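You operate a simulated robot arm through the tools that you are given. There is no shell and no other tool. Be economical: measure what you need, move in short steps, check, and stop when the job is done.

You run a simulated two-armed robot. Do the job below in one go: nothing can be reset, and whatever is moved stays where it is left.

## Task
Take the shop cloth from the top of the tall carton and hang it over the handle of the pins drawer.

Only the result counts: the job must be done as asked and must still hold three seconds after the hand-in. Knocking over, shifting, dropping, spilling or breaking anything else fails it. Flat cloth is picked up by pressing the open fingertips on it (5 to 10 N) and closing them slowly along it; thin cloth reads only 2 to 8 mm in the jaws.

## Robot
Two 7-joint arms with two-finger parallel grippers on one trunk, on a base that drives. Base frame: it is fixed to the floor where the robot stands at the start and does not move with it; the origin is under the middle of the robot, x ahead of it, y to its left, z up; the surface under the hand at the start is at about z = 560. Lengths are in mm, angles in degrees, forces in N, time in s.
The left shoulder is at the start at [70, 134, 876], the right one opposite. With the tool pointing down near the work surface each hand reaches from about 100 to 640 mm from the robot's upright axis, wherever it stands, measured 20 degrees to its own side. Payload 1.57 kg a hand.
The tool frame of a hand sits at the grasp point between the pads (the TCP): z along the fingers, y along the line on which they close. The tips reach 30 mm beyond it. Largest opening 80 mm; finger width 17, thickness 12; the body of the gripper, 40 by 82 mm, starts 80 mm behind the TCP.
Orientation is that of the tool frame in the base frame, as a unit quaternion [w, x, y, z]. With the fingers straight down and closing along the base's y, the tool's x points along the base's -x, its y along +y and its z along -z.

## Interface
- The arms move only by the tool play_rows. It takes "left_plan", "right_plan" or both (then of equal length, played together; a hand with none holds still); each is one flat list of numbers, 7 for each row, row after row: the shift along the base's x, y, z in mm, then the turn, a rotation vector about the base's x, y, z in degrees, then the gripper command, from -1 (fully open) to 1 (shut), values between in proportion. In form: [dx, dy, dz, rx, ry, rz, gripper, dx, dy, dz, rx, ry, rz, gripper, ...]. A call has 1 to 10 rows; each row is the pose to reach, as a shift and turn from the pose commanded when the call began. Rows are played at 5 a second. More than 50 mm and 8.6 degrees between two rows, or a gripper value outside its range, and nothing of the call is played. A pose out of reach is approached as far as the arm can. The call stops where the force on the tool passes 40 N (or 10 N more than at its start, if that is more) or the arm is blocked; 0.2 s more then pass. The fingers move at their own pace (about 153 mm/s each) and stop on an object; they squeeze with about 29 N. The grip force told is the motor's: it shows also when the fingers shut on nothing. Time passes only in rows, and 0.2 s behind the last, so rows that repeat a pose let the fingers close. It gives the time, the measured TCP pose, the force on the tool (base axes), the opening and the grip force at its end, in the units of the frame above (readings bear some noise), with the torque about the TCP (base axes, N m) and any sound that the robot's microphone picked up.
- Cameras (640 x 400 px; columns grow to the right, rows downward): "scene" is now at [118.4, 34.1, 1081]; the picture's right is [0.45, -0.90, 0.00], its down [-0.71, -0.35, -0.61] and it looks along [0.55, 0.27, -0.79] (base axes); focal length 291 px, centre (320, 200). "left" rides on the left gripper at [72, 7, -122] in its tool frame; the picture's right is [-0.09, 1.00, 0.00], its down [-0.84, -0.08, -0.54] and it looks along [-0.54, -0.05, 0.84] (tool axes); focal length 238 px, centre (320, 200). "right" rides on the right gripper at [72, -7, -122] in its tool frame; the picture's right is [0.09, 1.00, 0.00], its down [-0.84, 0.08, -0.54] and it looks along [-0.54, 0.05, 0.84] (tool axes); focal length 238 px, centre (320, 200). There is no depth. A picture from a camera that has moved, and an enlarged one, comes with that camera's place and axes in the base frame and with its lens.
- grab_frame(camera): a new picture of that camera. It takes no simulated time.
- lift_body(by): slides the trunk up (or, below 0, down) by that many mm; the arms and the scene camera ride with it, the base frame stays. It gives what a move gives, with no picture.
- steer(legs): drives the robot by 1 to 6 legs, each [ahead, left, turn to the left] in mm, mm and degrees, along the robot's own axes; the way and the turn of a leg run together, so that a leg with both is an arc; at most 1500 mm and 180 degrees a leg. The arms and the cameras ride along, it lands a little off, and it stops where it bumps. It gives what a move gives.
- aim_head(pan, tilt): turns the head with the scene camera to pan (to the left, within 86 degrees either way) and tilt (down, from -29 to 69), counted from straight ahead of the robot. It gives what a move gives.
- close_up(camera, box): a new picture of the part [left, top, right, bottom] of that camera's present view, enlarged. It takes no simulated time.
- hand_in(): hands the job in; it is judged then, once.

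Work in short steps. Places have to be worked out from the pictures, the camera data and where the tool is seen: move nearer, look again, correct. Check each grasp and each placing, and mend what went wrong. You have 120 turns and 92 pictures in all, those below and enlarged ones among them. Open the grippers and draw the arms clear of the work before you hand the job in, unless the task says otherwise; then end with one line.

The tools are called by a JSON object that holds its "op" and its "data". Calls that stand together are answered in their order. play_rows: Moves the arms, as the interface text tells. Its arguments: {"type":"object","properties":{"left_plan":{"type":"array"},"right_plan":{"type":"array"}},"required":[]} The other tools are called the same way: lift_body (by) slides the trunk up or down; steer (legs) drives the base; aim_head (pan, tilt) turns the head that bears the scene camera; grab_frame (camera) takes a picture; close_up (camera, box) takes an enlarged picture of a part of a camera's view; hand_in () hands the job in.

At the start:

```text
clock: 0.0
left_tcp_pos: [336.4, 263.5, 769.0]
left_ee_rot: [0.001, 0.0, 1.0, -0.001]
left_force: [-0.9, 0.7, 0.1]
left_moment: [0.01, 0.01, 0.0]
left_finger_gap: 80.2
left_grasp_force: 0.0
right_tcp_pos: [327.0, -35.6, 790.3]
right_ee_rot: [0.0, 0.0, 1.0, 0.0]
right_force: [0.1, 0.6, -0.9]
right_moment: [-0.02, 0.0, 0.0]
right_finger_gap: 79.8
right_grasp_force: 0.1
trunk travel left (down, up): [-450.0, 490.0]
robot x, y, heading: [1.5, 4.0, -0.1]
head pan, tilt: [26.5, 52.3]
```

scene: 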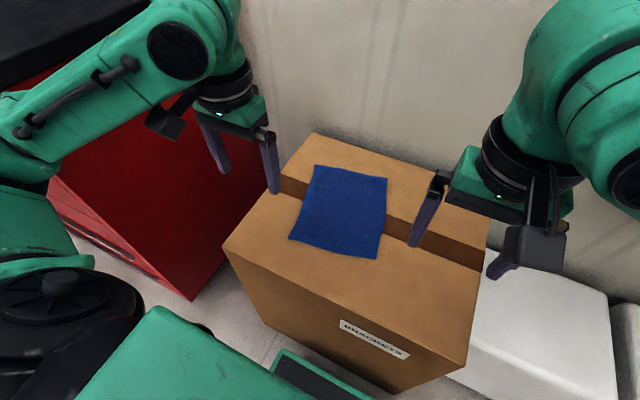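
right: 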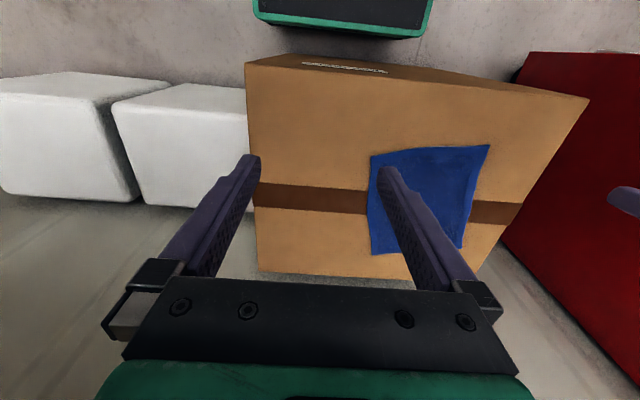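
left: 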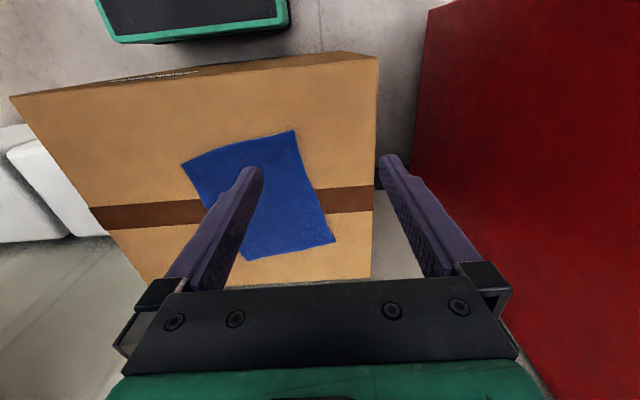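

The cloth lies on the carton top ahead; the red drawer cabinet is to the left. I look around to find the pins drawer.

{"op": "aim_head", "data": {"pan": 80, "tilt": 30}}

{"op": "grab_frame", "data": {"camera": "scene"}}

```text
clock: 1.2
left_tcp_pos: [337.9, 263.6, 768.9]
left_ee_rot: [0.001, 0.0, 1.0, 0.0]
left_force: [-0.4, 0.8, -0.3]
left_moment: [-0.01, 0.02, -0.03]
left_finger_gap: 79.8
left_grasp_force: 0.1
right_tcp_pos: [327.6, -35.7, 791.9]
right_ee_rot: [0.001, 0.0, 1.0, 0.0]
right_force: [-0.4, -0.2, 0.7]
right_moment: [-0.01, -0.02, -0.01]
right_finger_gap: 79.9
right_grasp_force: 0.1
trunk travel left (down, up): [-450.0, 490.0]
robot x, y, heading: [1.3, 0.2, 0.1]
head pan, tilt: [80.0, 30.0]
```

```text
88 pictures are left
camera scene: at [67.2, 89.8, 1113.5], right [0.98, -0.17, 0.0], down [-0.09, -0.49, -0.87], along [0.15, 0.85, -0.5], focal length 291 px, centre (320, 200)
```

scene: 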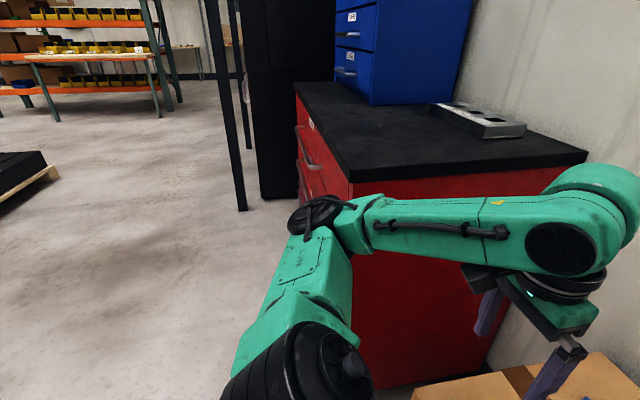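

The drawers of the red cabinet and the blue chest on it face -x. I enlarge for labels.

{"op": "close_up", "data": {"camera": "scene", "box": [280, 0, 440, 110]}}

{"op": "close_up", "data": {"camera": "scene", "box": [280, 90, 380, 220]}}

{"op": "aim_head", "data": {"pan": 80, "tilt": 0}}

{"op": "grab_frame", "data": {"camera": "scene"}}

```text
3.64 times, centred on (360, 55) of scene
camera zoom: at [67.2, 89.8, 1113.5], right [0.98, -0.17, 0.0], down [-0.09, -0.49, -0.87], along [0.15, 0.85, -0.5], focal length 1057 px, centre (174, 727)
```

zoom: 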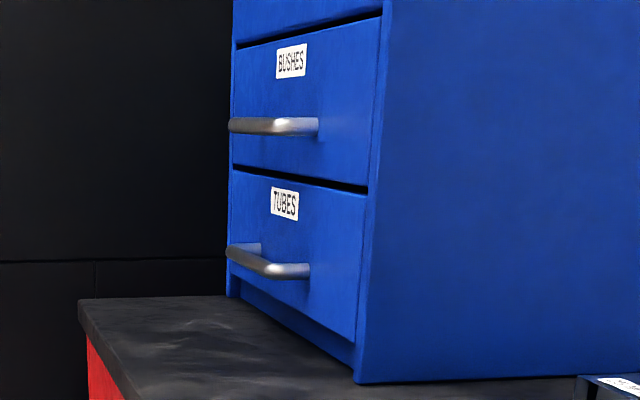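

```text
3.08 times, centred on (330, 155) of scene
camera zoom: at [67.2, 89.8, 1113.5], right [0.98, -0.17, 0.0], down [-0.09, -0.49, -0.87], along [0.15, 0.85, -0.5], focal length 895 px, centre (289, 338)
```

zoom: 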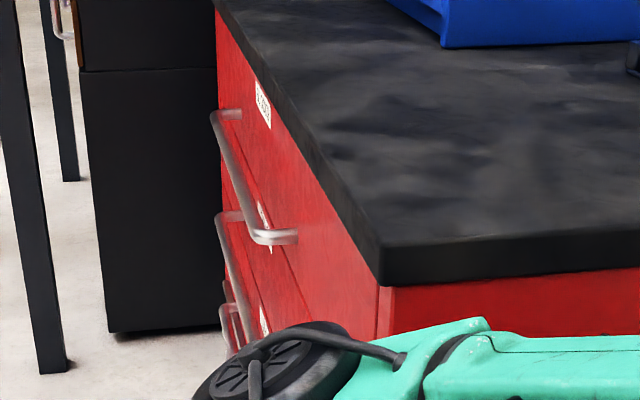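

```text
clock: 2.2
left_tcp_pos: [336.8, 263.3, 769.0]
left_ee_rot: [0.0, 0.0, 1.0, 0.0]
left_force: [-0.1, 0.7, 0.7]
left_moment: [0.03, 0.02, -0.02]
left_finger_gap: 79.9
left_grasp_force: 0.0
right_tcp_pos: [326.7, -36.3, 792.4]
right_ee_rot: [0.001, 0.0, 1.0, 0.0]
right_force: [0.4, 0.3, 1.2]
right_moment: [0.02, -0.02, -0.02]
right_finger_gap: 80.0
right_grasp_force: 0.0
trunk travel left (down, up): [-450.0, 490.0]
robot x, y, heading: [1.1, 2.8, -0.2]
head pan, tilt: [80.0, 0.0]
```

```text
85 pictures are left
camera scene: at [67.1, 89.4, 1161.8], right [0.98, -0.17, 0.0], down [0.0, 0.0, -1.0], along [0.17, 0.98, 0.0], focal length 291 px, centre (320, 200)
```

scene: 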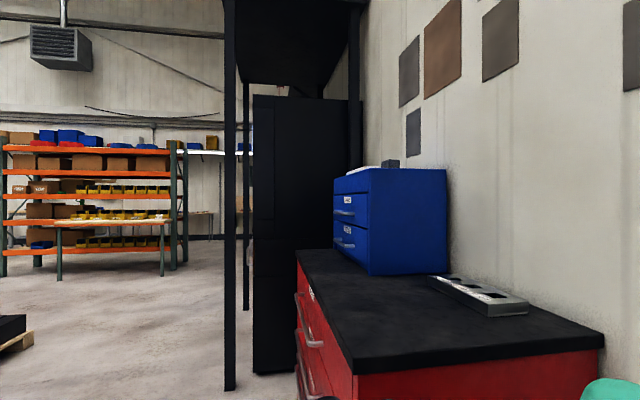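

I'd first inspect the drawers and their handles, before planning the grasp. I back off and slide left, floor there being clear in the picture.

{"op": "steer", "data": {"legs": [[-400, 0, 0], [0, 600, 0]]}}

{"op": "aim_head", "data": {"pan": 35, "tilt": 30}}

{"op": "grab_frame", "data": {"camera": "scene"}}

```text
clock: 7.7
left_tcp_pos: [-65.4, 858.9, 768.9]
left_ee_rot: [0.0, 0.004, 1.0, 0.0]
left_force: [-0.6, 0.2, 0.4]
left_moment: [-0.02, -0.03, -0.03]
left_finger_gap: 79.9
left_grasp_force: 0.1
right_tcp_pos: [-77.7, 559.9, 792.2]
right_ee_rot: [-0.001, 0.004, 1.0, -0.001]
right_force: [-0.3, -0.1, 0.8]
right_moment: [-0.03, -0.05, -0.02]
right_finger_gap: 80.0
right_grasp_force: 0.1
trunk travel left (down, up): [-450.0, 490.0]
robot x, y, heading: [-400.6, 596.6, -0.2]
head pan, tilt: [80.0, 0.0]
```

```text
clock: 8.8
left_tcp_pos: [-65.8, 859.8, 768.1]
left_ee_rot: [0.0, 0.004, 1.0, 0.0]
left_force: [0.3, -0.1, 0.3]
left_moment: [0.01, 0.02, 0.0]
left_finger_gap: 79.8
left_grasp_force: 0.2
right_tcp_pos: [-78.1, 559.3, 792.4]
right_ee_rot: [0.0, 0.003, 1.0, 0.0]
right_force: [0.2, -0.2, -0.9]
right_moment: [-0.01, -0.02, 0.01]
right_finger_gap: 80.1
right_grasp_force: 0.0
trunk travel left (down, up): [-450.0, 490.0]
robot x, y, heading: [-405.6, 601.1, -0.3]
head pan, tilt: [35.0, 30.0]
```

```text
84 pictures are left
camera scene: at [-278.7, 648.8, 1113.6], right [0.57, -0.82, 0.0], down [-0.41, -0.28, -0.87], along [0.71, 0.49, -0.5], focal length 291 px, centre (320, 200)
```

scene: 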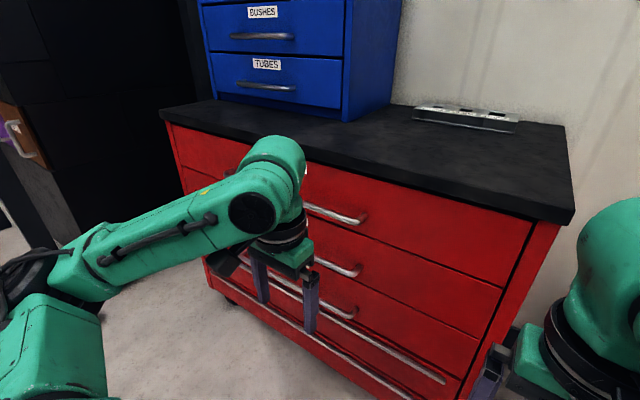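

The labels on the red cabinet are hidden by the left arm. I slide further left to see past it.

{"op": "steer", "data": {"legs": [[-150, 450, 0]]}}

{"op": "aim_head", "data": {"pan": -2, "tilt": 35}}

{"op": "grab_frame", "data": {"camera": "scene"}}

```text
clock: 11.6
left_tcp_pos: [-210.7, 1313.0, 769.0]
left_ee_rot: [0.0, 0.004, 1.0, 0.0]
left_force: [0.1, -1.0, 0.1]
left_moment: [0.03, 0.02, 0.0]
left_finger_gap: 80.1
left_grasp_force: 0.1
right_tcp_pos: [-223.0, 1014.4, 791.6]
right_ee_rot: [-0.001, 0.003, 1.0, 0.0]
right_force: [0.2, -0.4, -0.3]
right_moment: [0.0, 0.02, 0.01]
right_finger_gap: 80.2
right_grasp_force: 0.1
trunk travel left (down, up): [-450.0, 490.0]
robot x, y, heading: [-551.7, 1049.8, -0.5]
head pan, tilt: [35.0, 30.0]
```

```text
clock: 12.7
left_tcp_pos: [-210.8, 1312.6, 768.3]
left_ee_rot: [0.0, 0.003, 1.0, 0.0]
left_force: [-0.3, -0.5, -0.1]
left_moment: [0.03, 0.01, 0.03]
left_finger_gap: 80.0
left_grasp_force: 0.0
right_tcp_pos: [-222.9, 1013.8, 791.8]
right_ee_rot: [0.0, 0.003, 1.0, 0.0]
right_force: [-0.2, 0.3, -0.5]
right_moment: [0.01, 0.02, -0.02]
right_finger_gap: 79.8
right_grasp_force: 0.1
trunk travel left (down, up): [-450.0, 490.0]
robot x, y, heading: [-551.1, 1052.9, -0.3]
head pan, tilt: [-2.0, 35.0]
```

```text
83 pictures are left
camera scene: at [-410.8, 1048.2, 1105.8], right [-0.04, -1.0, 0.0], down [-0.57, 0.02, -0.82], along [0.82, -0.03, -0.57], focal length 291 px, centre (320, 200)
```

scene: 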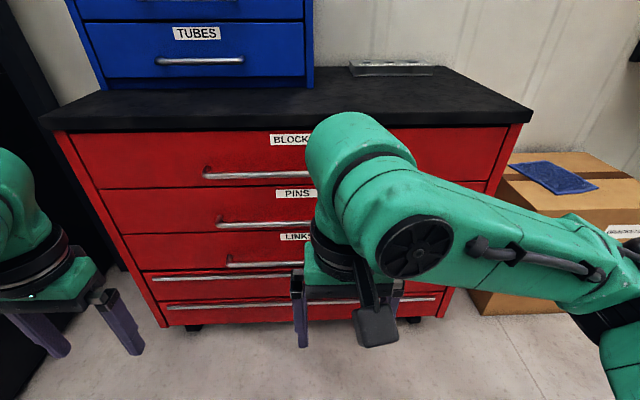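

PINS is the second red drawer; handle about 400 mm long along y at z≈620. I look closer at its stand-off.

{"op": "close_up", "data": {"camera": "scene", "box": [190, 130, 330, 290]}}

{"op": "grab_frame", "data": {"camera": "right"}}

{"op": "grab_frame", "data": {"camera": "left"}}

```text
2.50 times, centred on (260, 210) of scene
camera zoom: at [-410.8, 1048.2, 1105.8], right [-0.04, -1.0, 0.0], down [-0.57, 0.02, -0.82], along [0.82, -0.03, -0.57], focal length 727 px, centre (470, 175)
```

zoom: 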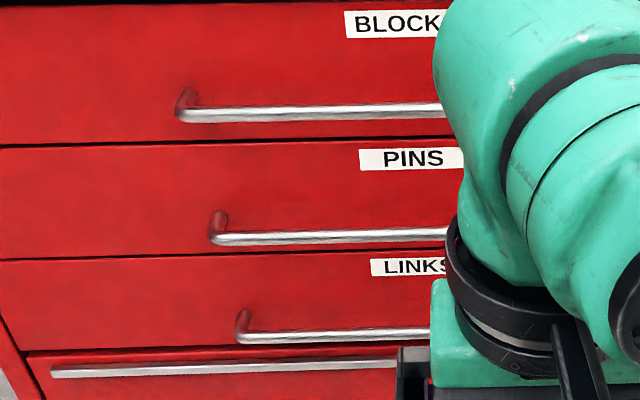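

```text
81 pictures are left
camera right: at [-294.8, 1007.6, 913.8], right [-0.09, 1.0, 0.0], down [0.84, 0.07, 0.54], along [0.54, 0.05, -0.84], focal length 238 px, centre (320, 200)
```

right: 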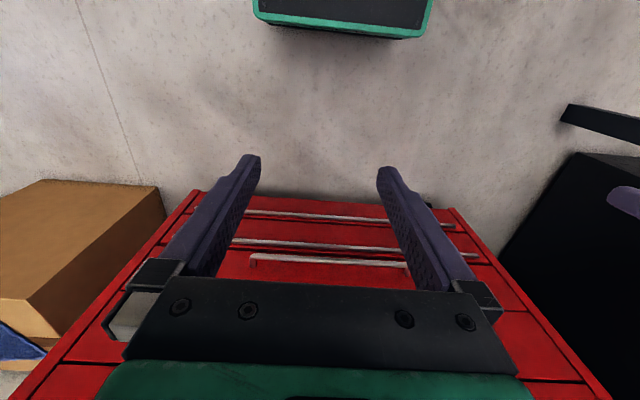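

```text
80 pictures are left
camera left: at [-283.2, 1320.5, 890.0], right [0.1, 1.0, 0.0], down [0.84, -0.08, 0.54], along [0.54, -0.05, -0.84], focal length 238 px, centre (320, 200)
```

left: 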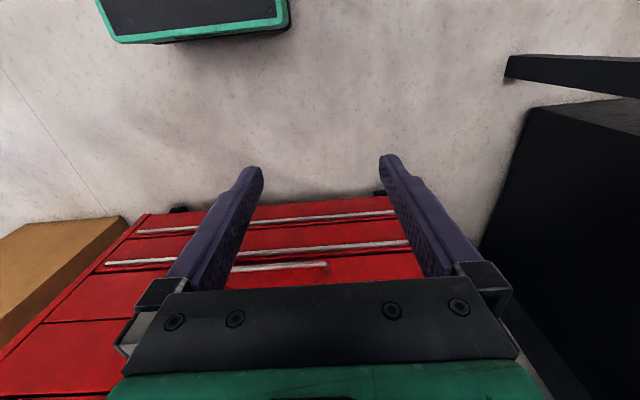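

Plan: hold the cloth flat by its near edge with both hands, drop the free end behind the bar and fold the held end over the front. Back to the carton.

{"op": "steer", "data": {"legs": [[0, -1040, 0.3], [550, 0, 0]]}}

{"op": "aim_head", "data": {"pan": 18, "tilt": 52}}

{"op": "grab_frame", "data": {"camera": "scene"}}

```text
clock: 20.9
left_tcp_pos: [340.4, 246.0, 769.1]
left_ee_rot: [0.0, 0.008, 1.0, 0.001]
left_force: [0.1, 0.1, 0.3]
left_moment: [0.01, 0.01, 0.0]
left_finger_gap: 80.1
left_grasp_force: 0.0
right_tcp_pos: [325.7, -54.2, 791.0]
right_ee_rot: [0.001, 0.009, 1.0, 0.0]
right_force: [0.1, 0.3, -0.5]
right_moment: [0.02, 0.04, 0.02]
right_finger_gap: 80.1
right_grasp_force: 0.0
trunk travel left (down, up): [-450.0, 490.0]
robot x, y, heading: [-3.2, -12.9, -1.3]
head pan, tilt: [-2.0, 35.0]
```

```text
clock: 21.7
left_tcp_pos: [340.9, 245.6, 769.5]
left_ee_rot: [0.0, 0.008, 1.0, 0.0]
left_force: [0.0, 0.3, 0.3]
left_moment: [-0.02, 0.02, -0.01]
left_finger_gap: 79.8
left_grasp_force: 0.0
right_tcp_pos: [326.1, -53.8, 790.5]
right_ee_rot: [0.0, 0.008, 1.0, 0.0]
right_force: [0.0, 0.2, 0.1]
right_moment: [0.0, 0.01, 0.01]
right_finger_gap: 80.1
right_grasp_force: 0.1
trunk travel left (down, up): [-450.0, 490.0]
robot x, y, heading: [-2.8, -12.9, -0.9]
head pan, tilt: [18.0, 52.0]
```

```text
79 pictures are left
camera scene: at [122.2, 9.1, 1081.4], right [0.29, -0.96, 0.0], down [-0.75, -0.23, -0.62], along [0.59, 0.18, -0.79], focal length 291 px, centre (320, 200)
```

scene: 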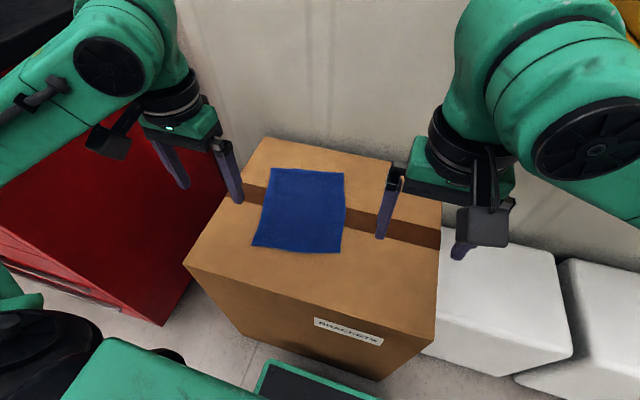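

The readback is consistent with cloth on z≈560: near corners about (365,228) and (396,49), cloth turned ~12°. I turn both hands so they close along the cloth's length, cameras facing outward.

{"op": "play_rows", "data": {"left_plan": [0, 0, 0, 0, 0, -7.9, -0.1, 0, 0, 0, 0, 0, -15.8, -0.1, 0, 0, 0, 0, 0, -23.7, -0.1, 0, 0, 0, 0, 0, -31.6, -0.1, 10, 0, 0, 0, 0, -39.5, -0.1, 20, 0, 0, 0, 0, -47.4, -0.1, 30, 0, 0, 0, 0, -55.3, -0.1, 40, 0, 0, 0, 0, -63.2, -0.1, 50, 0, 0, 0, 0, -71.1, -0.1, 65, 0, 0, 0, 0, -79, -0.1], "right_plan": [0, 0, 0, 0, 0, 8.4, -0.1, 0, 0, 0, 0, 0, 16.8, -0.1, 0, 0, 0, 0, 0, 25.2, -0.1, 0, 0, 0, 0, 0, 33.6, -0.1, 10, 0, 0, 0, 0, 42, -0.1, 20, 0, 0, 0, 0, 50.4, -0.1, 30, 0, 0, 0, 0, 58.8, -0.1, 40, 0, 0, 0, 0, 67.2, -0.1, 50, 0, 0, 0, 0, 75.6, -0.1, 60, 0, 0, 0, 0, 84, -0.1]}}

```text
clock: 23.7
left_tcp_pos: [385.3, 244.0, 769.6]
left_ee_rot: [-0.001, 0.559, 0.829, -0.001]
left_force: [0.4, 0.3, -1.5]
left_moment: [0.0, 0.1, 0.01]
left_finger_gap: 43.9
left_grasp_force: 0.1
right_tcp_pos: [366.3, -53.4, 791.1]
right_ee_rot: [-0.002, -0.569, 0.823, 0.0]
right_force: [-24.3, -4.4, 3.1]
right_moment: [0.2, -2.99, -2.13]
right_finger_gap: 43.9
right_grasp_force: 0.1
trunk travel left (down, up): [-450.0, 490.0]
robot x, y, heading: [-4.1, -10.7, -1.0]
head pan, tilt: [18.0, 52.0]
stopped in row 9 (right hand): the force on the tool passed its limit at 59 N (the readings are from after the stop); the commanded pose is now the measured one
```

The right hand met 59 N at row 9; I look what it touches.

{"op": "grab_frame", "data": {"camera": "scene"}}

{"op": "grab_frame", "data": {"camera": "right"}}

```text
78 pictures are left
camera scene: at [120.9, 8.8, 1081.6], right [0.29, -0.96, 0.0], down [-0.75, -0.23, -0.62], along [0.59, 0.18, -0.79], focal length 291 px, centre (320, 200)
```

scene: 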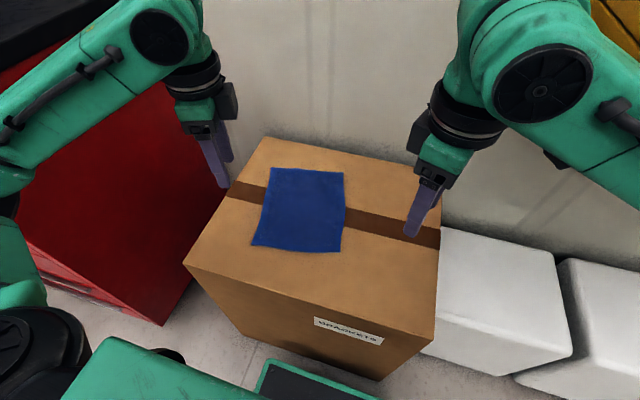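

```text
77 pictures are left
camera right: at [347.9, -122.8, 913.3], right [-0.96, 0.27, 0.0], down [0.22, 0.81, 0.54], along [0.14, 0.52, -0.84], focal length 238 px, centre (320, 200)
```

right: 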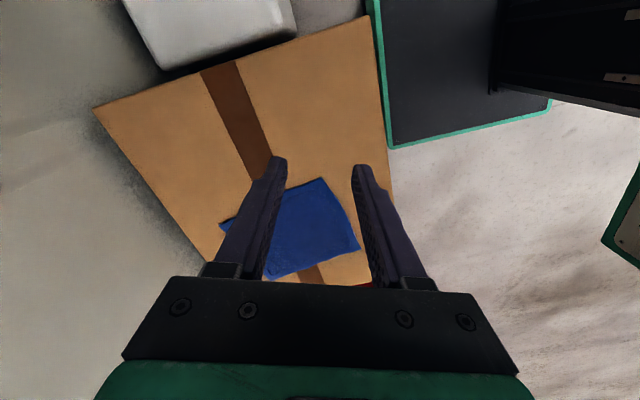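

Nothing outside is touched, likely the hand's camera against its own arm. Simpler: keep the initial hand orientation (closing across the edge), aligned with the cloth's 12° yaw; I turn back.

{"op": "play_rows", "data": {"left_plan": [0, 0, 0, 0, 0, 8, 0.1, 0, 0, 0, 0, 0, 16, 0.1, 0, 0, 0, 0, 0, 24, 0.1, 0, 0, 0, 0, 0, 32, 0.1, 0, 0, 0, 0, 0, 40, 0.1, 0, 0, 0, 0, 0, 48, 0.1, 0, 0, 0, 0, 0, 56, 0.1, 0, 0, 0, 0, 0, 64, 0.1, 0, 0, 0, 0, 0, 72, 0.1, 0, 0, 0, 0, 0, 80, 0.1], "right_plan": [0, 0, 0, 0, 0, -5.75, 0.1, -5, 0, 0, 0, 0, -11.5, 0.1, -10, 0, 0, 0, 0, -17.25, 0.1, -10, 0, 0, 0, 0, -23, 0.1, -10, 0, 0, 0, 0, -28.75, 0.1, -10, 0, 0, 0, 0, -34.5, 0.1, -10, 0, 0, 0, 0, -40.25, 0.1, -10, 0, 0, 0, 0, -46, 0.1, -10, 0, 0, 0, 0, -51.75, 0.1, -10, 0, 0, 0, 0, -57.5, 0.1]}}

```text
clock: 25.9
left_tcp_pos: [385.7, 245.4, 768.1]
left_ee_rot: [0.0, -0.107, 0.994, -0.001]
left_force: [-0.1, -0.3, -0.1]
left_moment: [0.0, 0.01, -0.03]
left_finger_gap: 36.1
left_grasp_force: 0.0
right_tcp_pos: [359.4, -53.1, 790.2]
right_ee_rot: [-0.002, -0.104, 0.995, 0.002]
right_force: [0.1, 0.8, 0.5]
right_moment: [0.0, 0.0, 0.02]
right_finger_gap: 36.1
right_grasp_force: 0.2
trunk travel left (down, up): [-450.0, 490.0]
robot x, y, heading: [-4.1, -14.2, -1.0]
head pan, tilt: [18.0, 52.0]
```

Both are free. I bring the hands above the near edge at z≈650.

{"op": "play_rows", "data": {"left_plan": [0, 0, -30, 0, 0, 0, 0.1, 0, -15, -60, 0, 0, 0, 0.1, 0, -30, -90, 0, 0, 0, 0.1, 0, -50, -118, 0, 0, 0, 0.1], "right_plan": [10, 30, -30, 0, 0, 0, 0.1, 20, 65, -65, 0, 0, 0, 0.1, 30, 100, -100, 0, 0, 0, 0.1, 42, 130, -138, 0, 0, 0, 0.1]}}

{"op": "grab_frame", "data": {"camera": "scene"}}

{"op": "grab_frame", "data": {"camera": "left"}}

{"op": "grab_frame", "data": {"camera": "right"}}

```text
refused: row 2 steps farther than a row can; nothing moved
```

```text
76 pictures are left
camera scene: at [122.0, 9.0, 1081.4], right [0.29, -0.96, 0.0], down [-0.75, -0.23, -0.62], along [0.59, 0.18, -0.79], focal length 291 px, centre (320, 200)
```

scene: 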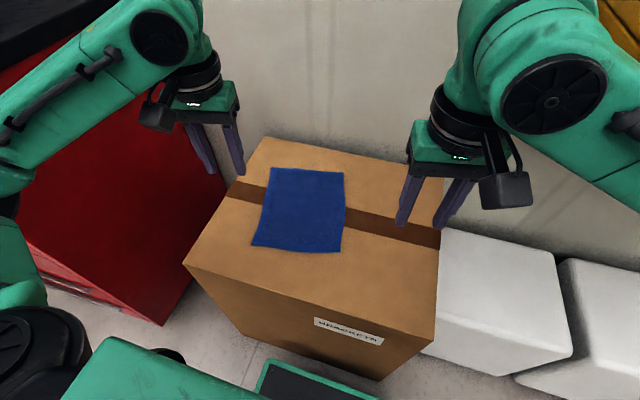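

```text
75 pictures are left
camera left: at [314.0, 236.0, 889.9], right [-0.12, 0.99, 0.0], down [0.83, 0.1, 0.54], along [0.54, 0.06, -0.84], focal length 238 px, centre (320, 200)
```

left: 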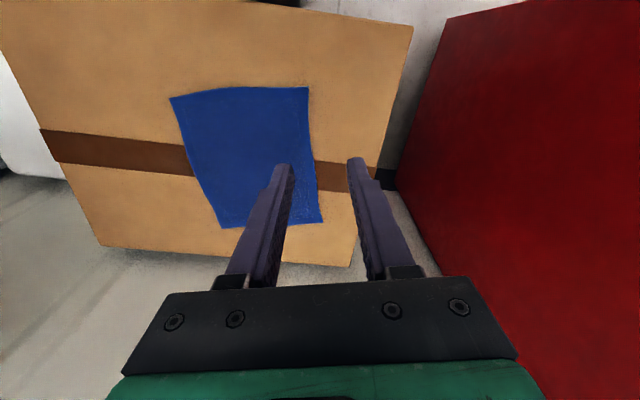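

```text
74 pictures are left
camera right: at [289.9, -74.7, 912.8], right [-0.3, 0.95, 0.0], down [0.8, 0.25, 0.54], along [0.51, 0.16, -0.84], focal length 238 px, centre (320, 200)
```

right: 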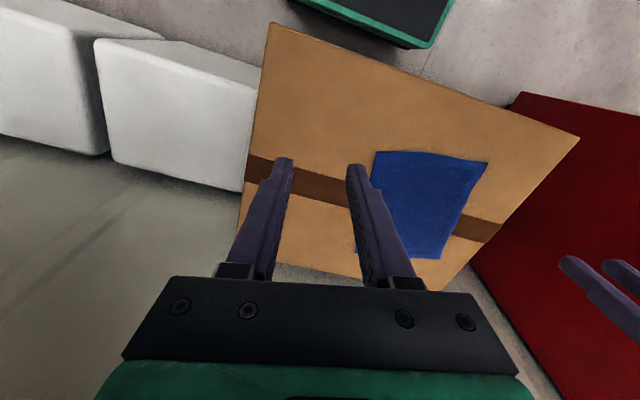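

Both cameras agree on corners (363,226) and (395,49) at z≈560. I redo the approach with smaller steps.

{"op": "play_rows", "data": {"left_plan": [0, 0, -20, 0, 0, 0, 0.1, 0, -10, -45, 0, 0, 0, 0.1, 0, -25, -70, 0, 0, 0, 0.1, 0, -40, -95, 0, 0, 0, 0.1, 0, -50, -118, 0, 0, 0, 0.1], "right_plan": [8, 25, -25, 0, 0, 0, 0.1, 16, 50, -50, 0, 0, 0, 0.1, 25, 78, -80, 0, 0, 0, 0.1, 33, 105, -110, 0, 0, 0, 0.1, 42, 135, -140, 0, 0, 0, 0.1]}}

{"op": "grab_frame", "data": {"camera": "scene"}}

{"op": "grab_frame", "data": {"camera": "left"}}

{"op": "grab_frame", "data": {"camera": "right"}}

```text
clock: 27.1
left_tcp_pos: [383.1, 195.4, 649.6]
left_ee_rot: [0.001, -0.106, 0.994, -0.002]
left_force: [0.5, 0.1, -0.2]
left_moment: [0.02, -0.01, 0.01]
left_finger_gap: 36.2
left_grasp_force: 0.1
right_tcp_pos: [400.3, 81.4, 649.6]
right_ee_rot: [-0.002, -0.105, 0.994, 0.001]
right_force: [0.3, -0.4, -0.2]
right_moment: [-0.01, -0.03, 0.0]
right_finger_gap: 35.8
right_grasp_force: 0.0
trunk travel left (down, up): [-450.0, 490.0]
robot x, y, heading: [0.1, -11.9, -1.1]
head pan, tilt: [18.0, 52.0]
```

```text
73 pictures are left
camera scene: at [122.6, 9.9, 1081.4], right [0.29, -0.96, 0.0], down [-0.75, -0.23, -0.61], along [0.59, 0.18, -0.79], focal length 291 px, centre (320, 200)
```

scene: 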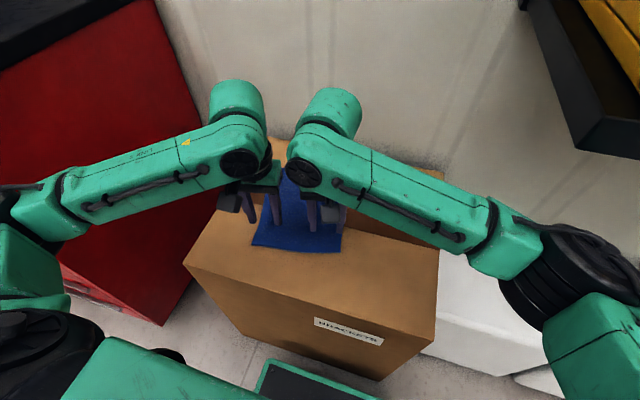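

```text
72 pictures are left
camera left: at [312.0, 187.8, 771.7], right [-0.12, 0.99, 0.0], down [0.83, 0.1, 0.54], along [0.54, 0.06, -0.84], focal length 238 px, centre (320, 200)
```

left: 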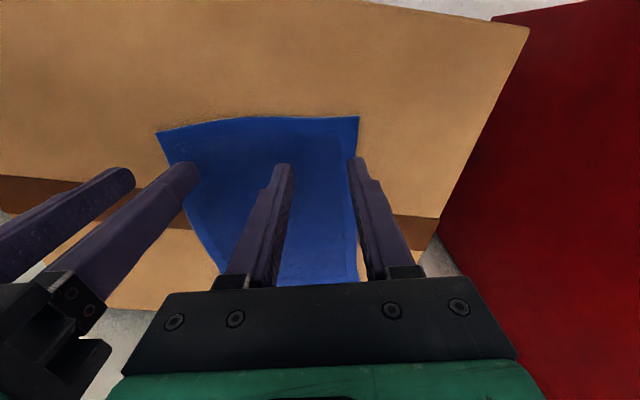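

```text
71 pictures are left
camera right: at [332.3, 60.7, 772.4], right [-0.3, 0.95, 0.0], down [0.8, 0.25, 0.54], along [0.51, 0.16, -0.84], focal length 238 px, centre (320, 200)
```

right: 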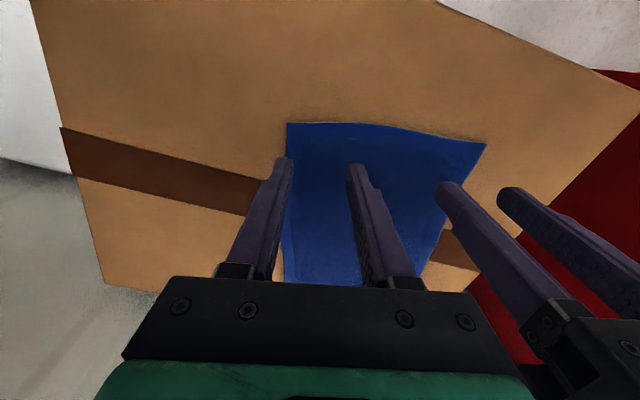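

Cloth edges agree; I shift each hand 4 mm inward and descend to about 8 mm above the surface.

{"op": "play_rows", "data": {"left_plan": [1, -4, -25, 0, 0, 0, 0.1, 1, -4, -45, 0, 0, 0, 0.1, 1, -4, -52, 0, 0, 0, 0.1], "right_plan": [1, 4, -25, 0, 0, 0, 0.1, 1, 4, -45, 0, 0, 0, 0.1, 1, 4, -52, 0, 0, 0, 0.1]}}

```text
clock: 27.9
left_tcp_pos: [387.2, 190.7, 598.3]
left_ee_rot: [0.0, -0.106, 0.994, -0.001]
left_force: [-1.3, 0.0, -0.4]
left_moment: [0.01, 0.02, 0.0]
left_finger_gap: 36.0
left_grasp_force: 0.0
right_tcp_pos: [402.4, 84.0, 596.5]
right_ee_rot: [0.0, -0.105, 0.995, 0.001]
right_force: [0.5, 0.1, -0.1]
right_moment: [0.0, 0.0, -0.02]
right_finger_gap: 35.6
right_grasp_force: 0.0
trunk travel left (down, up): [-450.0, 490.0]
robot x, y, heading: [-1.9, -11.6, -1.0]
head pan, tilt: [18.0, 52.0]
```

Tips should be ~7 mm above the cloth; I go down in small steps to feel contact.

{"op": "play_rows", "data": {"left_plan": [0, 0, -3, 0, 0, 0, 0.1, 0, 0, -6, 0, 0, 0, 0.1, 0, 0, -8, 0, 0, 0, 0.1], "right_plan": [0, 0, -3, 0, 0, 0, 0.1, 0, 0, -5, 0, 0, 0, 0.1, 0, 0, -7, 0, 0, 0, 0.1]}}

```text
clock: 28.7
left_tcp_pos: [386.8, 190.7, 591.7]
left_ee_rot: [0.002, -0.106, 0.994, 0.001]
left_force: [-0.1, 3.9, 12.6]
left_moment: [0.16, 0.05, 0.03]
left_finger_gap: 35.9
left_grasp_force: 0.1
right_tcp_pos: [400.3, 84.4, 593.7]
right_ee_rot: [0.001, -0.105, 0.994, 0.002]
right_force: [3.2, -0.7, 12.3]
right_moment: [-0.06, -0.07, 0.0]
right_finger_gap: 35.8
right_grasp_force: 0.0
trunk travel left (down, up): [-450.0, 490.0]
robot x, y, heading: [3.0, -13.5, -1.0]
head pan, tilt: [18.0, 52.0]
```

Contact at about 12 N on both; I ease 1 mm and close slowly.

{"op": "play_rows", "data": {"left_plan": [0, 0, 1, 0, 0, 0, 0.1, 0, 0, 1, 0, 0, 0, 0.22, 0, 0, 1, 0, 0, 0, 0.34, 0, 0, 1, 0, 0, 0, 0.46, 0, 0, 1, 0, 0, 0, 0.58, 0, 0, 1, 0, 0, 0, 0.7, 0, 0, 1, 0, 0, 0, 0.82, 0, 0, 1, 0, 0, 0, 0.94, 0, 0, 1, 0, 0, 0, 1, 0, 0, 1, 0, 0, 0, 1], "right_plan": [0, 0, 1, 0, 0, 0, 0.1, 0, 0, 1, 0, 0, 0, 0.22, 0, 0, 1, 0, 0, 0, 0.34, 0, 0, 1, 0, 0, 0, 0.46, 0, 0, 1, 0, 0, 0, 0.58, 0, 0, 1, 0, 0, 0, 0.7, 0, 0, 1, 0, 0, 0, 0.82, 0, 0, 1, 0, 0, 0, 0.94, 0, 0, 1, 0, 0, 0, 1, 0, 0, 1, 0, 0, 0, 1]}}

{"op": "grab_frame", "data": {"camera": "left"}}

{"op": "grab_frame", "data": {"camera": "right"}}

```text
clock: 30.9
left_tcp_pos: [385.7, 189.1, 593.8]
left_ee_rot: [0.001, -0.106, 0.994, -0.003]
left_force: [4.9, -20.2, 9.8]
left_moment: [-0.59, -0.1, 0.09]
left_finger_gap: 4.5
left_grasp_force: 25.1
right_tcp_pos: [399.6, 85.9, 592.8]
right_ee_rot: [0.001, -0.106, 0.994, 0.002]
right_force: [-4.3, 20.0, 11.0]
right_moment: [0.63, 0.09, 0.01]
right_finger_gap: 5.0
right_grasp_force: 25.8
trunk travel left (down, up): [-450.0, 490.0]
robot x, y, heading: [-0.9, -10.8, -1.0]
head pan, tilt: [18.0, 52.0]
```

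```text
70 pictures are left
camera left: at [313.5, 181.3, 714.0], right [-0.12, 0.99, 0.0], down [0.83, 0.1, 0.54], along [0.54, 0.06, -0.84], focal length 238 px, centre (320, 200)
```

left: 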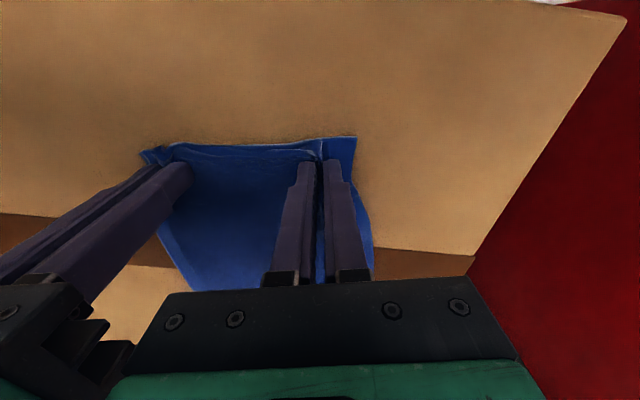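

```text
69 pictures are left
camera right: at [330.9, 64.4, 715.8], right [-0.3, 0.95, 0.01], down [0.8, 0.25, 0.54], along [0.52, 0.17, -0.84], focal length 238 px, centre (320, 200)
```

right: 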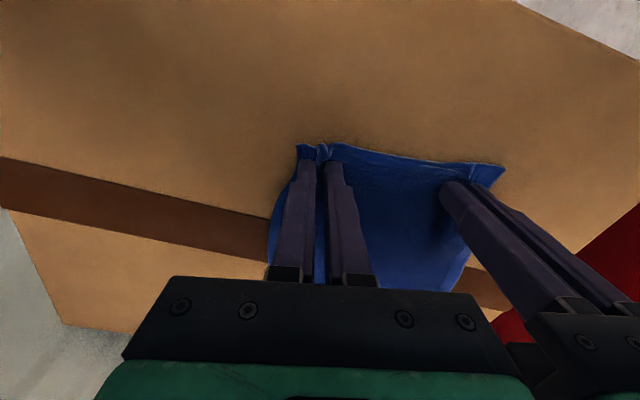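

Both grips hold (4.5–5 mm). I relieve the pull inward and lift slowly.

{"op": "play_rows", "data": {"left_plan": [0, -2, 2, 0, 0, 0, 1, 0, -4, 8, 0, 0, 0, 1, 0, -5, 25, 0, 0, 0, 1, 0, -5, 50, 0, 0, 0, 1, 0, -5, 75, 0, 0, 0, 1], "right_plan": [0, 2, 2, 0, 0, 0, 1, 0, 4, 8, 0, 0, 0, 1, 0, 5, 25, 0, 0, 0, 1, 0, 5, 50, 0, 0, 0, 1, 0, 5, 75, 0, 0, 0, 1]}}

{"op": "lift_body", "data": {"by": 180}}

{"op": "grab_frame", "data": {"camera": "scene"}}

{"op": "grab_frame", "data": {"camera": "left"}}

```text
clock: 32.1
left_tcp_pos: [388.0, 186.1, 667.4]
left_ee_rot: [0.001, -0.105, 0.994, -0.001]
left_force: [1.1, -5.2, 0.2]
left_moment: [-0.15, -0.07, 0.03]
left_finger_gap: 3.7
left_grasp_force: 24.0
right_tcp_pos: [402.3, 89.0, 669.7]
right_ee_rot: [-0.003, -0.106, 0.994, -0.001]
right_force: [-1.5, 5.3, -0.5]
right_moment: [0.16, 0.02, -0.03]
right_finger_gap: 3.6
right_grasp_force: 24.5
trunk travel left (down, up): [-450.0, 490.0]
robot x, y, heading: [-2.3, -12.0, -1.2]
head pan, tilt: [18.0, 52.0]
```

```text
clock: 34.1
left_tcp_pos: [387.4, 187.2, 847.9]
left_ee_rot: [-0.001, -0.105, 0.994, 0.0]
left_force: [0.5, -3.9, -0.5]
left_moment: [-0.1, -0.02, 0.04]
left_finger_gap: 3.9
left_grasp_force: 24.4
right_tcp_pos: [402.6, 90.3, 849.1]
right_ee_rot: [-0.001, -0.105, 0.994, 0.002]
right_force: [0.0, 4.3, -0.9]
right_moment: [0.08, 0.01, -0.01]
right_finger_gap: 3.7
right_grasp_force: 24.9
trunk travel left (down, up): [-630.0, 310.0]
robot x, y, heading: [-3.8, -15.2, -1.0]
head pan, tilt: [18.0, 52.0]
```

```text
68 pictures are left
camera scene: at [122.3, 9.2, 1261.3], right [0.29, -0.96, 0.0], down [-0.75, -0.23, -0.62], along [0.59, 0.18, -0.79], focal length 291 px, centre (320, 200)
```

scene: 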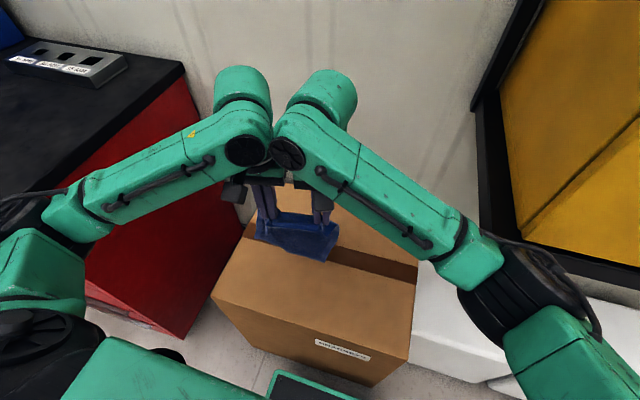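

```text
67 pictures are left
camera left: at [316.5, 178.4, 968.2], right [-0.12, 0.99, 0.0], down [0.83, 0.1, 0.54], along [0.54, 0.06, -0.84], focal length 238 px, centre (320, 200)
```

left: 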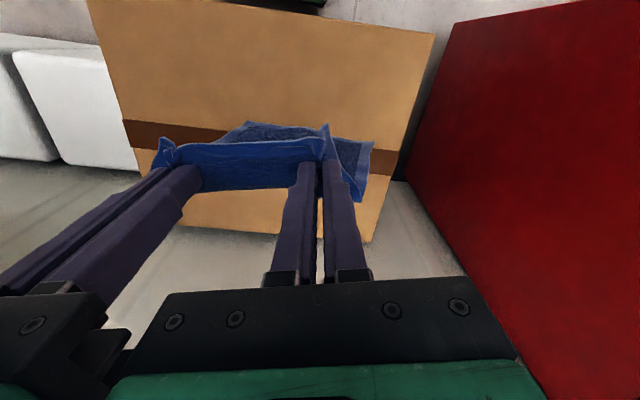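

The cloth is held by both hands and hangs free; carton unmoved. I square the pair to the robot's axes, then back off and slide left to the cabinet.

{"op": "play_rows", "data": {"left_plan": [4, 0.3, 0, 0, 0, -4.7, 1, 8.1, 0.6, 0, 0, 0, -9.5, 1], "right_plan": [-4, -0.3, 0, 0, 0, -4.7, 1, -8.1, -0.6, 0, 0, 0, -9.5, 1]}}

{"op": "steer", "data": {"legs": [[-450, 0, 0.5], [0, 480, 0], [0, 470, 0]]}}

{"op": "aim_head", "data": {"pan": 0, "tilt": 40}}

{"op": "grab_frame", "data": {"camera": "scene"}}

{"op": "grab_frame", "data": {"camera": "left"}}

```text
clock: 34.7
left_tcp_pos: [395.7, 186.5, 847.6]
left_ee_rot: [0.0, -0.023, 1.0, -0.001]
left_force: [-0.2, -3.6, 0.7]
left_moment: [-0.08, -0.01, 0.11]
left_finger_gap: 3.7
left_grasp_force: 25.0
right_tcp_pos: [394.8, 90.1, 849.4]
right_ee_rot: [-0.002, -0.023, 1.0, 0.002]
right_force: [-0.7, 3.9, -0.3]
right_moment: [0.11, 0.0, 0.05]
right_finger_gap: 3.8
right_grasp_force: 24.7
trunk travel left (down, up): [-630.0, 310.0]
robot x, y, heading: [-1.6, -14.2, -1.1]
head pan, tilt: [18.0, 52.0]
```

```text
clock: 42.2
left_tcp_pos: [-48.3, 1138.5, 848.5]
left_ee_rot: [0.0, -0.024, 1.0, -0.001]
left_force: [-0.6, -4.4, 0.3]
left_moment: [-0.09, -0.01, 0.05]
left_finger_gap: 3.8
left_grasp_force: 24.0
right_tcp_pos: [-50.8, 1041.8, 849.5]
right_ee_rot: [-0.003, -0.024, 1.0, 0.001]
right_force: [0.1, 5.3, -0.1]
right_moment: [0.08, -0.02, 0.06]
right_finger_gap: 3.8
right_grasp_force: 24.9
trunk travel left (down, up): [-630.0, 310.0]
robot x, y, heading: [-446.9, 937.4, -0.9]
head pan, tilt: [18.0, 52.0]
```

```text
clock: 43.1
left_tcp_pos: [-47.3, 1138.2, 847.0]
left_ee_rot: [0.0, -0.025, 1.0, -0.001]
left_force: [0.4, -3.6, -0.7]
left_moment: [-0.11, -0.01, 0.07]
left_finger_gap: 3.5
left_grasp_force: 24.9
right_tcp_pos: [-50.5, 1041.5, 849.9]
right_ee_rot: [-0.002, -0.025, 1.0, 0.002]
right_force: [-1.4, 3.0, 0.1]
right_moment: [0.09, -0.02, 0.05]
right_finger_gap: 3.7
right_grasp_force: 24.6
trunk travel left (down, up): [-630.0, 310.0]
robot x, y, heading: [-446.2, 935.6, -0.9]
head pan, tilt: [0.0, 40.0]
```

```text
66 pictures are left
camera scene: at [-308.5, 936.2, 1278.2], right [-0.01, -1.0, 0.0], down [-0.64, 0.01, -0.77], along [0.77, -0.01, -0.64], focal length 291 px, centre (320, 200)
```

scene: 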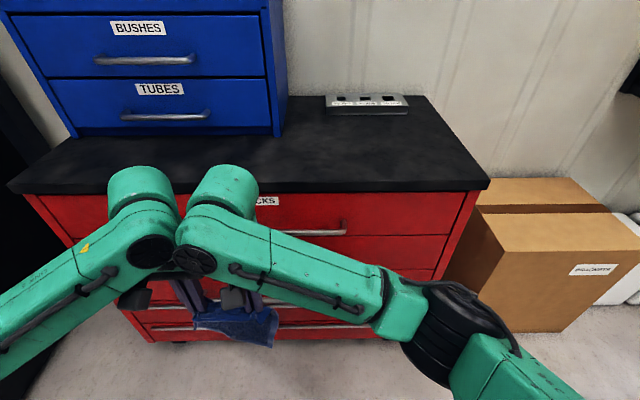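

```text
65 pictures are left
camera left: at [-119.9, 1141.8, 968.8], right [0.04, 1.0, 0.0], down [0.84, -0.04, 0.54], along [0.54, -0.03, -0.84], focal length 238 px, centre (320, 200)
```

left: 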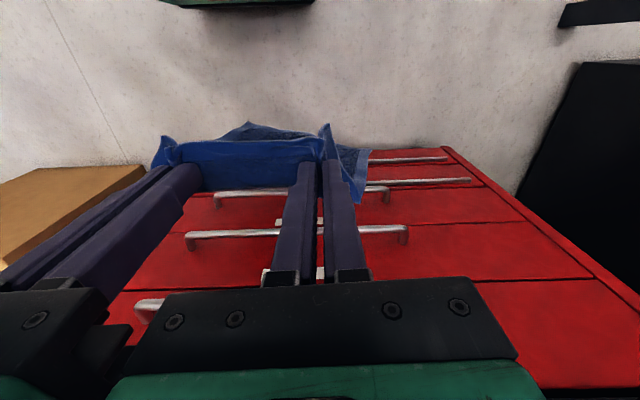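

The cloth hangs well, but the BLOCKS handle directly above prevents feeding it from above; I need a grip ~65 mm from one edge and a forward-pointing approach. I'll re-lay the cloth on the free counter top right of the blue chest and re-grip there. First centre the arms and raise the trunk.

{"op": "play_rows", "data": {"left_plan": [0, -40, 0, 0, 0, 0, 1, 0, -80, 0, 0, 0, 0, 1, 0, -120, 0, 0, 0, 0, 1, 0, -152, 0, 0, 0, 0, 1], "right_plan": [0, -40, 0, 0, 0, 0, 1, 0, -80, 0, 0, 0, 0, 1, 0, -120, 0, 0, 0, 0, 1, 0, -152, 0, 0, 0, 0, 1]}}

{"op": "lift_body", "data": {"by": 300}}

{"op": "steer", "data": {"legs": [[0, -136, 0.9]]}}

{"op": "grab_frame", "data": {"camera": "scene"}}

{"op": "grab_frame", "data": {"camera": "left"}}

```text
clock: 44.1
left_tcp_pos: [-47.5, 984.0, 847.2]
left_ee_rot: [0.0, -0.024, 1.0, 0.001]
left_force: [0.1, -5.3, -0.2]
left_moment: [-0.1, 0.0, 0.09]
left_finger_gap: 3.8
left_grasp_force: 24.3
right_tcp_pos: [-49.3, 887.2, 850.7]
right_ee_rot: [-0.003, -0.025, 1.0, 0.003]
right_force: [0.6, 4.2, 0.4]
right_moment: [0.16, -0.01, 0.04]
right_finger_gap: 3.6
right_grasp_force: 24.8
trunk travel left (down, up): [-630.0, 310.0]
robot x, y, heading: [-446.4, 937.8, -0.8]
head pan, tilt: [0.0, 40.0]
```

```text
clock: 47.1
left_tcp_pos: [-47.3, 985.7, 1147.5]
left_ee_rot: [0.0, -0.024, 1.0, -0.001]
left_force: [0.5, -5.8, -0.4]
left_moment: [-0.12, 0.03, 0.06]
left_finger_gap: 3.8
left_grasp_force: 24.6
right_tcp_pos: [-48.9, 889.3, 1150.6]
right_ee_rot: [-0.002, -0.025, 1.0, 0.002]
right_force: [0.0, 6.0, -0.1]
right_moment: [0.17, 0.03, 0.06]
right_finger_gap: 3.9
right_grasp_force: 24.6
trunk travel left (down, up): [-930.0, 10.0]
robot x, y, heading: [-445.4, 939.6, -0.9]
head pan, tilt: [0.0, 40.0]
```

```text
clock: 48.4
left_tcp_pos: [-48.3, 862.6, 1146.5]
left_ee_rot: [0.0, -0.032, 0.999, -0.002]
left_force: [-0.4, -5.6, -0.2]
left_moment: [-0.16, -0.04, 0.09]
left_finger_gap: 3.6
left_grasp_force: 24.8
right_tcp_pos: [-48.4, 764.3, 1149.5]
right_ee_rot: [-0.001, -0.032, 0.999, 0.001]
right_force: [0.1, 5.5, 0.4]
right_moment: [0.14, 0.0, 0.05]
right_finger_gap: 3.6
right_grasp_force: 24.0
trunk travel left (down, up): [-930.0, 10.0]
robot x, y, heading: [-446.4, 804.9, 0.1]
head pan, tilt: [0.0, 40.0]
```

```text
64 pictures are left
camera scene: at [-309.3, 809.3, 1578.2], right [0.0, -1.0, 0.0], down [-0.64, 0.0, -0.77], along [0.77, 0.0, -0.64], focal length 291 px, centre (320, 200)
```

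scene: 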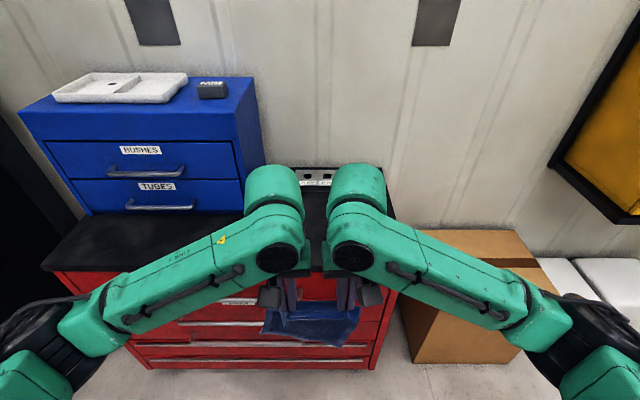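

```text
63 pictures are left
camera left: at [-121.2, 864.9, 1268.8], right [0.03, 1.0, 0.0], down [0.84, -0.02, 0.54], along [0.54, -0.02, -0.84], focal length 238 px, centre (320, 200)
```

left: 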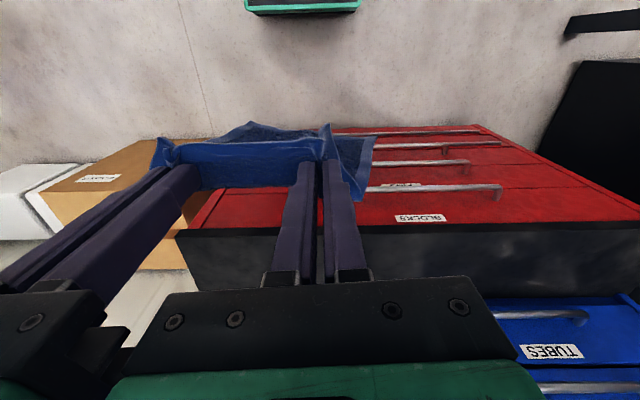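

Counter top estimated at z≈908, front edge x≈195; the area y 620–1030 is free. I drive ahead so the cloth hangs just over the counter's front part.

{"op": "steer", "data": {"legs": [[255, 0, 0]]}}

{"op": "grab_frame", "data": {"camera": "left"}}

{"op": "grab_frame", "data": {"camera": "scene"}}

```text
clock: 50.2
left_tcp_pos: [202.3, 859.9, 1149.9]
left_ee_rot: [0.001, -0.034, 0.999, -0.001]
left_force: [-0.1, -5.4, 0.0]
left_moment: [-0.18, -0.04, 0.12]
left_finger_gap: 3.6
left_grasp_force: 25.1
right_tcp_pos: [202.9, 765.7, 1151.2]
right_ee_rot: [0.0, -0.034, 0.999, 0.001]
right_force: [-0.8, 5.3, 0.7]
right_moment: [0.17, 0.01, 0.07]
right_finger_gap: 3.8
right_grasp_force: 25.0
trunk travel left (down, up): [-930.0, 10.0]
robot x, y, heading: [-193.6, 804.2, 0.2]
head pan, tilt: [0.0, 40.0]
```

```text
62 pictures are left
camera left: at [130.5, 863.9, 1269.7], right [0.02, 1.0, 0.0], down [0.84, -0.02, 0.54], along [0.54, -0.01, -0.84], focal length 238 px, centre (320, 200)
```

left: 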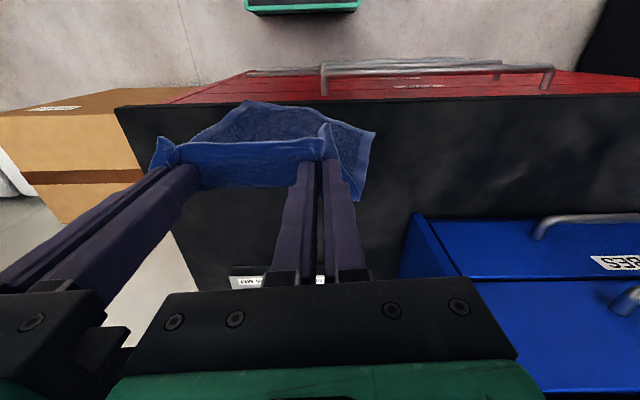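

```text
61 pictures are left
camera scene: at [-58.2, 807.0, 1578.6], right [0.0, -1.0, 0.0], down [-0.64, 0.0, -0.77], along [0.77, 0.0, -0.64], focal length 291 px, centre (320, 200)
```

scene: 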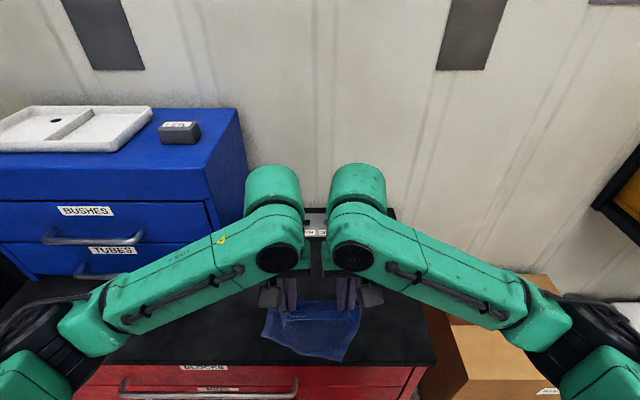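

I lay the cloth: forward then down, dragging it flat, with the held edge farthest.

{"op": "play_rows", "data": {"left_plan": [20, 0, -10, 0, 0, 0, 1, 45, 0, -30, 0, 0, 0, 1, 70, 0, -55, 0, 0, 0, 1, 95, 0, -80, 0, 0, 0, 1, 115, 0, -110, 0, 0, 0, 1, 130, 0, -140, 0, 0, 0, 1, 145, 0, -165, 0, 0, 0, 1, 155, 0, -190, 0, 0, 0, 1, 165, 0, -200, 0, 0, 0, 1], "right_plan": [20, 0, -10, 0, 0, 0, 1, 45, 0, -30, 0, 0, 0, 1, 70, 0, -55, 0, 0, 0, 1, 95, 0, -80, 0, 0, 0, 1, 115, 0, -110, 0, 0, 0, 1, 130, 0, -140, 0, 0, 0, 1, 145, 0, -165, 0, 0, 0, 1, 155, 0, -190, 0, 0, 0, 1, 165, 0, -200, 0, 0, 0, 1]}}

{"op": "grab_frame", "data": {"camera": "left"}}

{"op": "grab_frame", "data": {"camera": "scene"}}

```text
clock: 52.4
left_tcp_pos: [371.8, 898.0, 945.7]
left_ee_rot: [-0.002, -0.055, 0.998, 0.013]
left_force: [-0.3, 0.0, 1.3]
left_moment: [0.0, -0.02, -0.01]
left_finger_gap: 3.6
left_grasp_force: 24.3
left hand out of reach, approached as far as the arm can: row 9
right_tcp_pos: [367.8, 729.3, 948.0]
right_ee_rot: [-0.006, -0.01, 1.0, -0.013]
right_force: [-0.1, -0.4, -0.1]
right_moment: [-0.01, -0.01, 0.0]
right_finger_gap: 0.0
right_grasp_force: 21.5
right hand out of reach, approached as far as the arm can: row 9
trunk travel left (down, up): [-930.0, 10.0]
robot x, y, heading: [-192.1, 803.5, 0.2]
head pan, tilt: [0.0, 40.0]
stopped in row 9 (left hand): the arm was blocked; the commanded pose is now the measured one
```

```text
60 pictures are left
camera left: at [300.9, 893.6, 1067.3], right [-0.02, 1.0, 0.03], down [0.84, 0.0, 0.54], along [0.54, 0.03, -0.84], focal length 238 px, centre (320, 200)
```

left: 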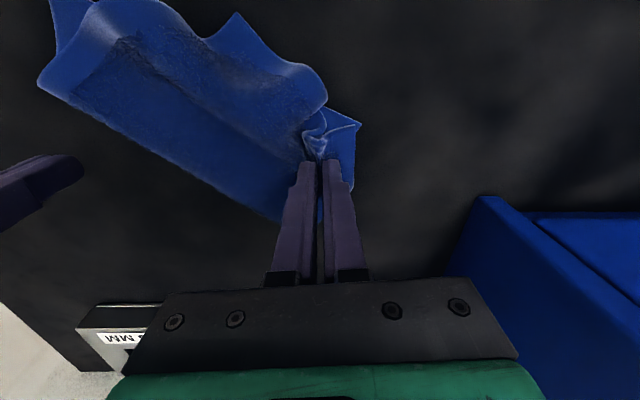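

```text
59 pictures are left
camera scene: at [-55.3, 805.6, 1578.3], right [0.0, -1.0, 0.0], down [-0.64, 0.0, -0.77], along [0.77, 0.0, -0.64], focal length 291 px, centre (320, 200)
```

scene: 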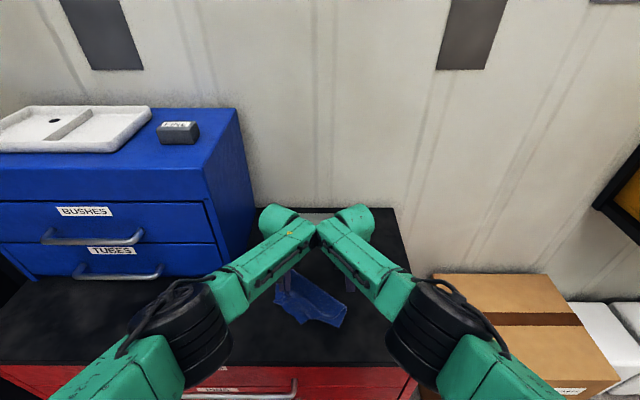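

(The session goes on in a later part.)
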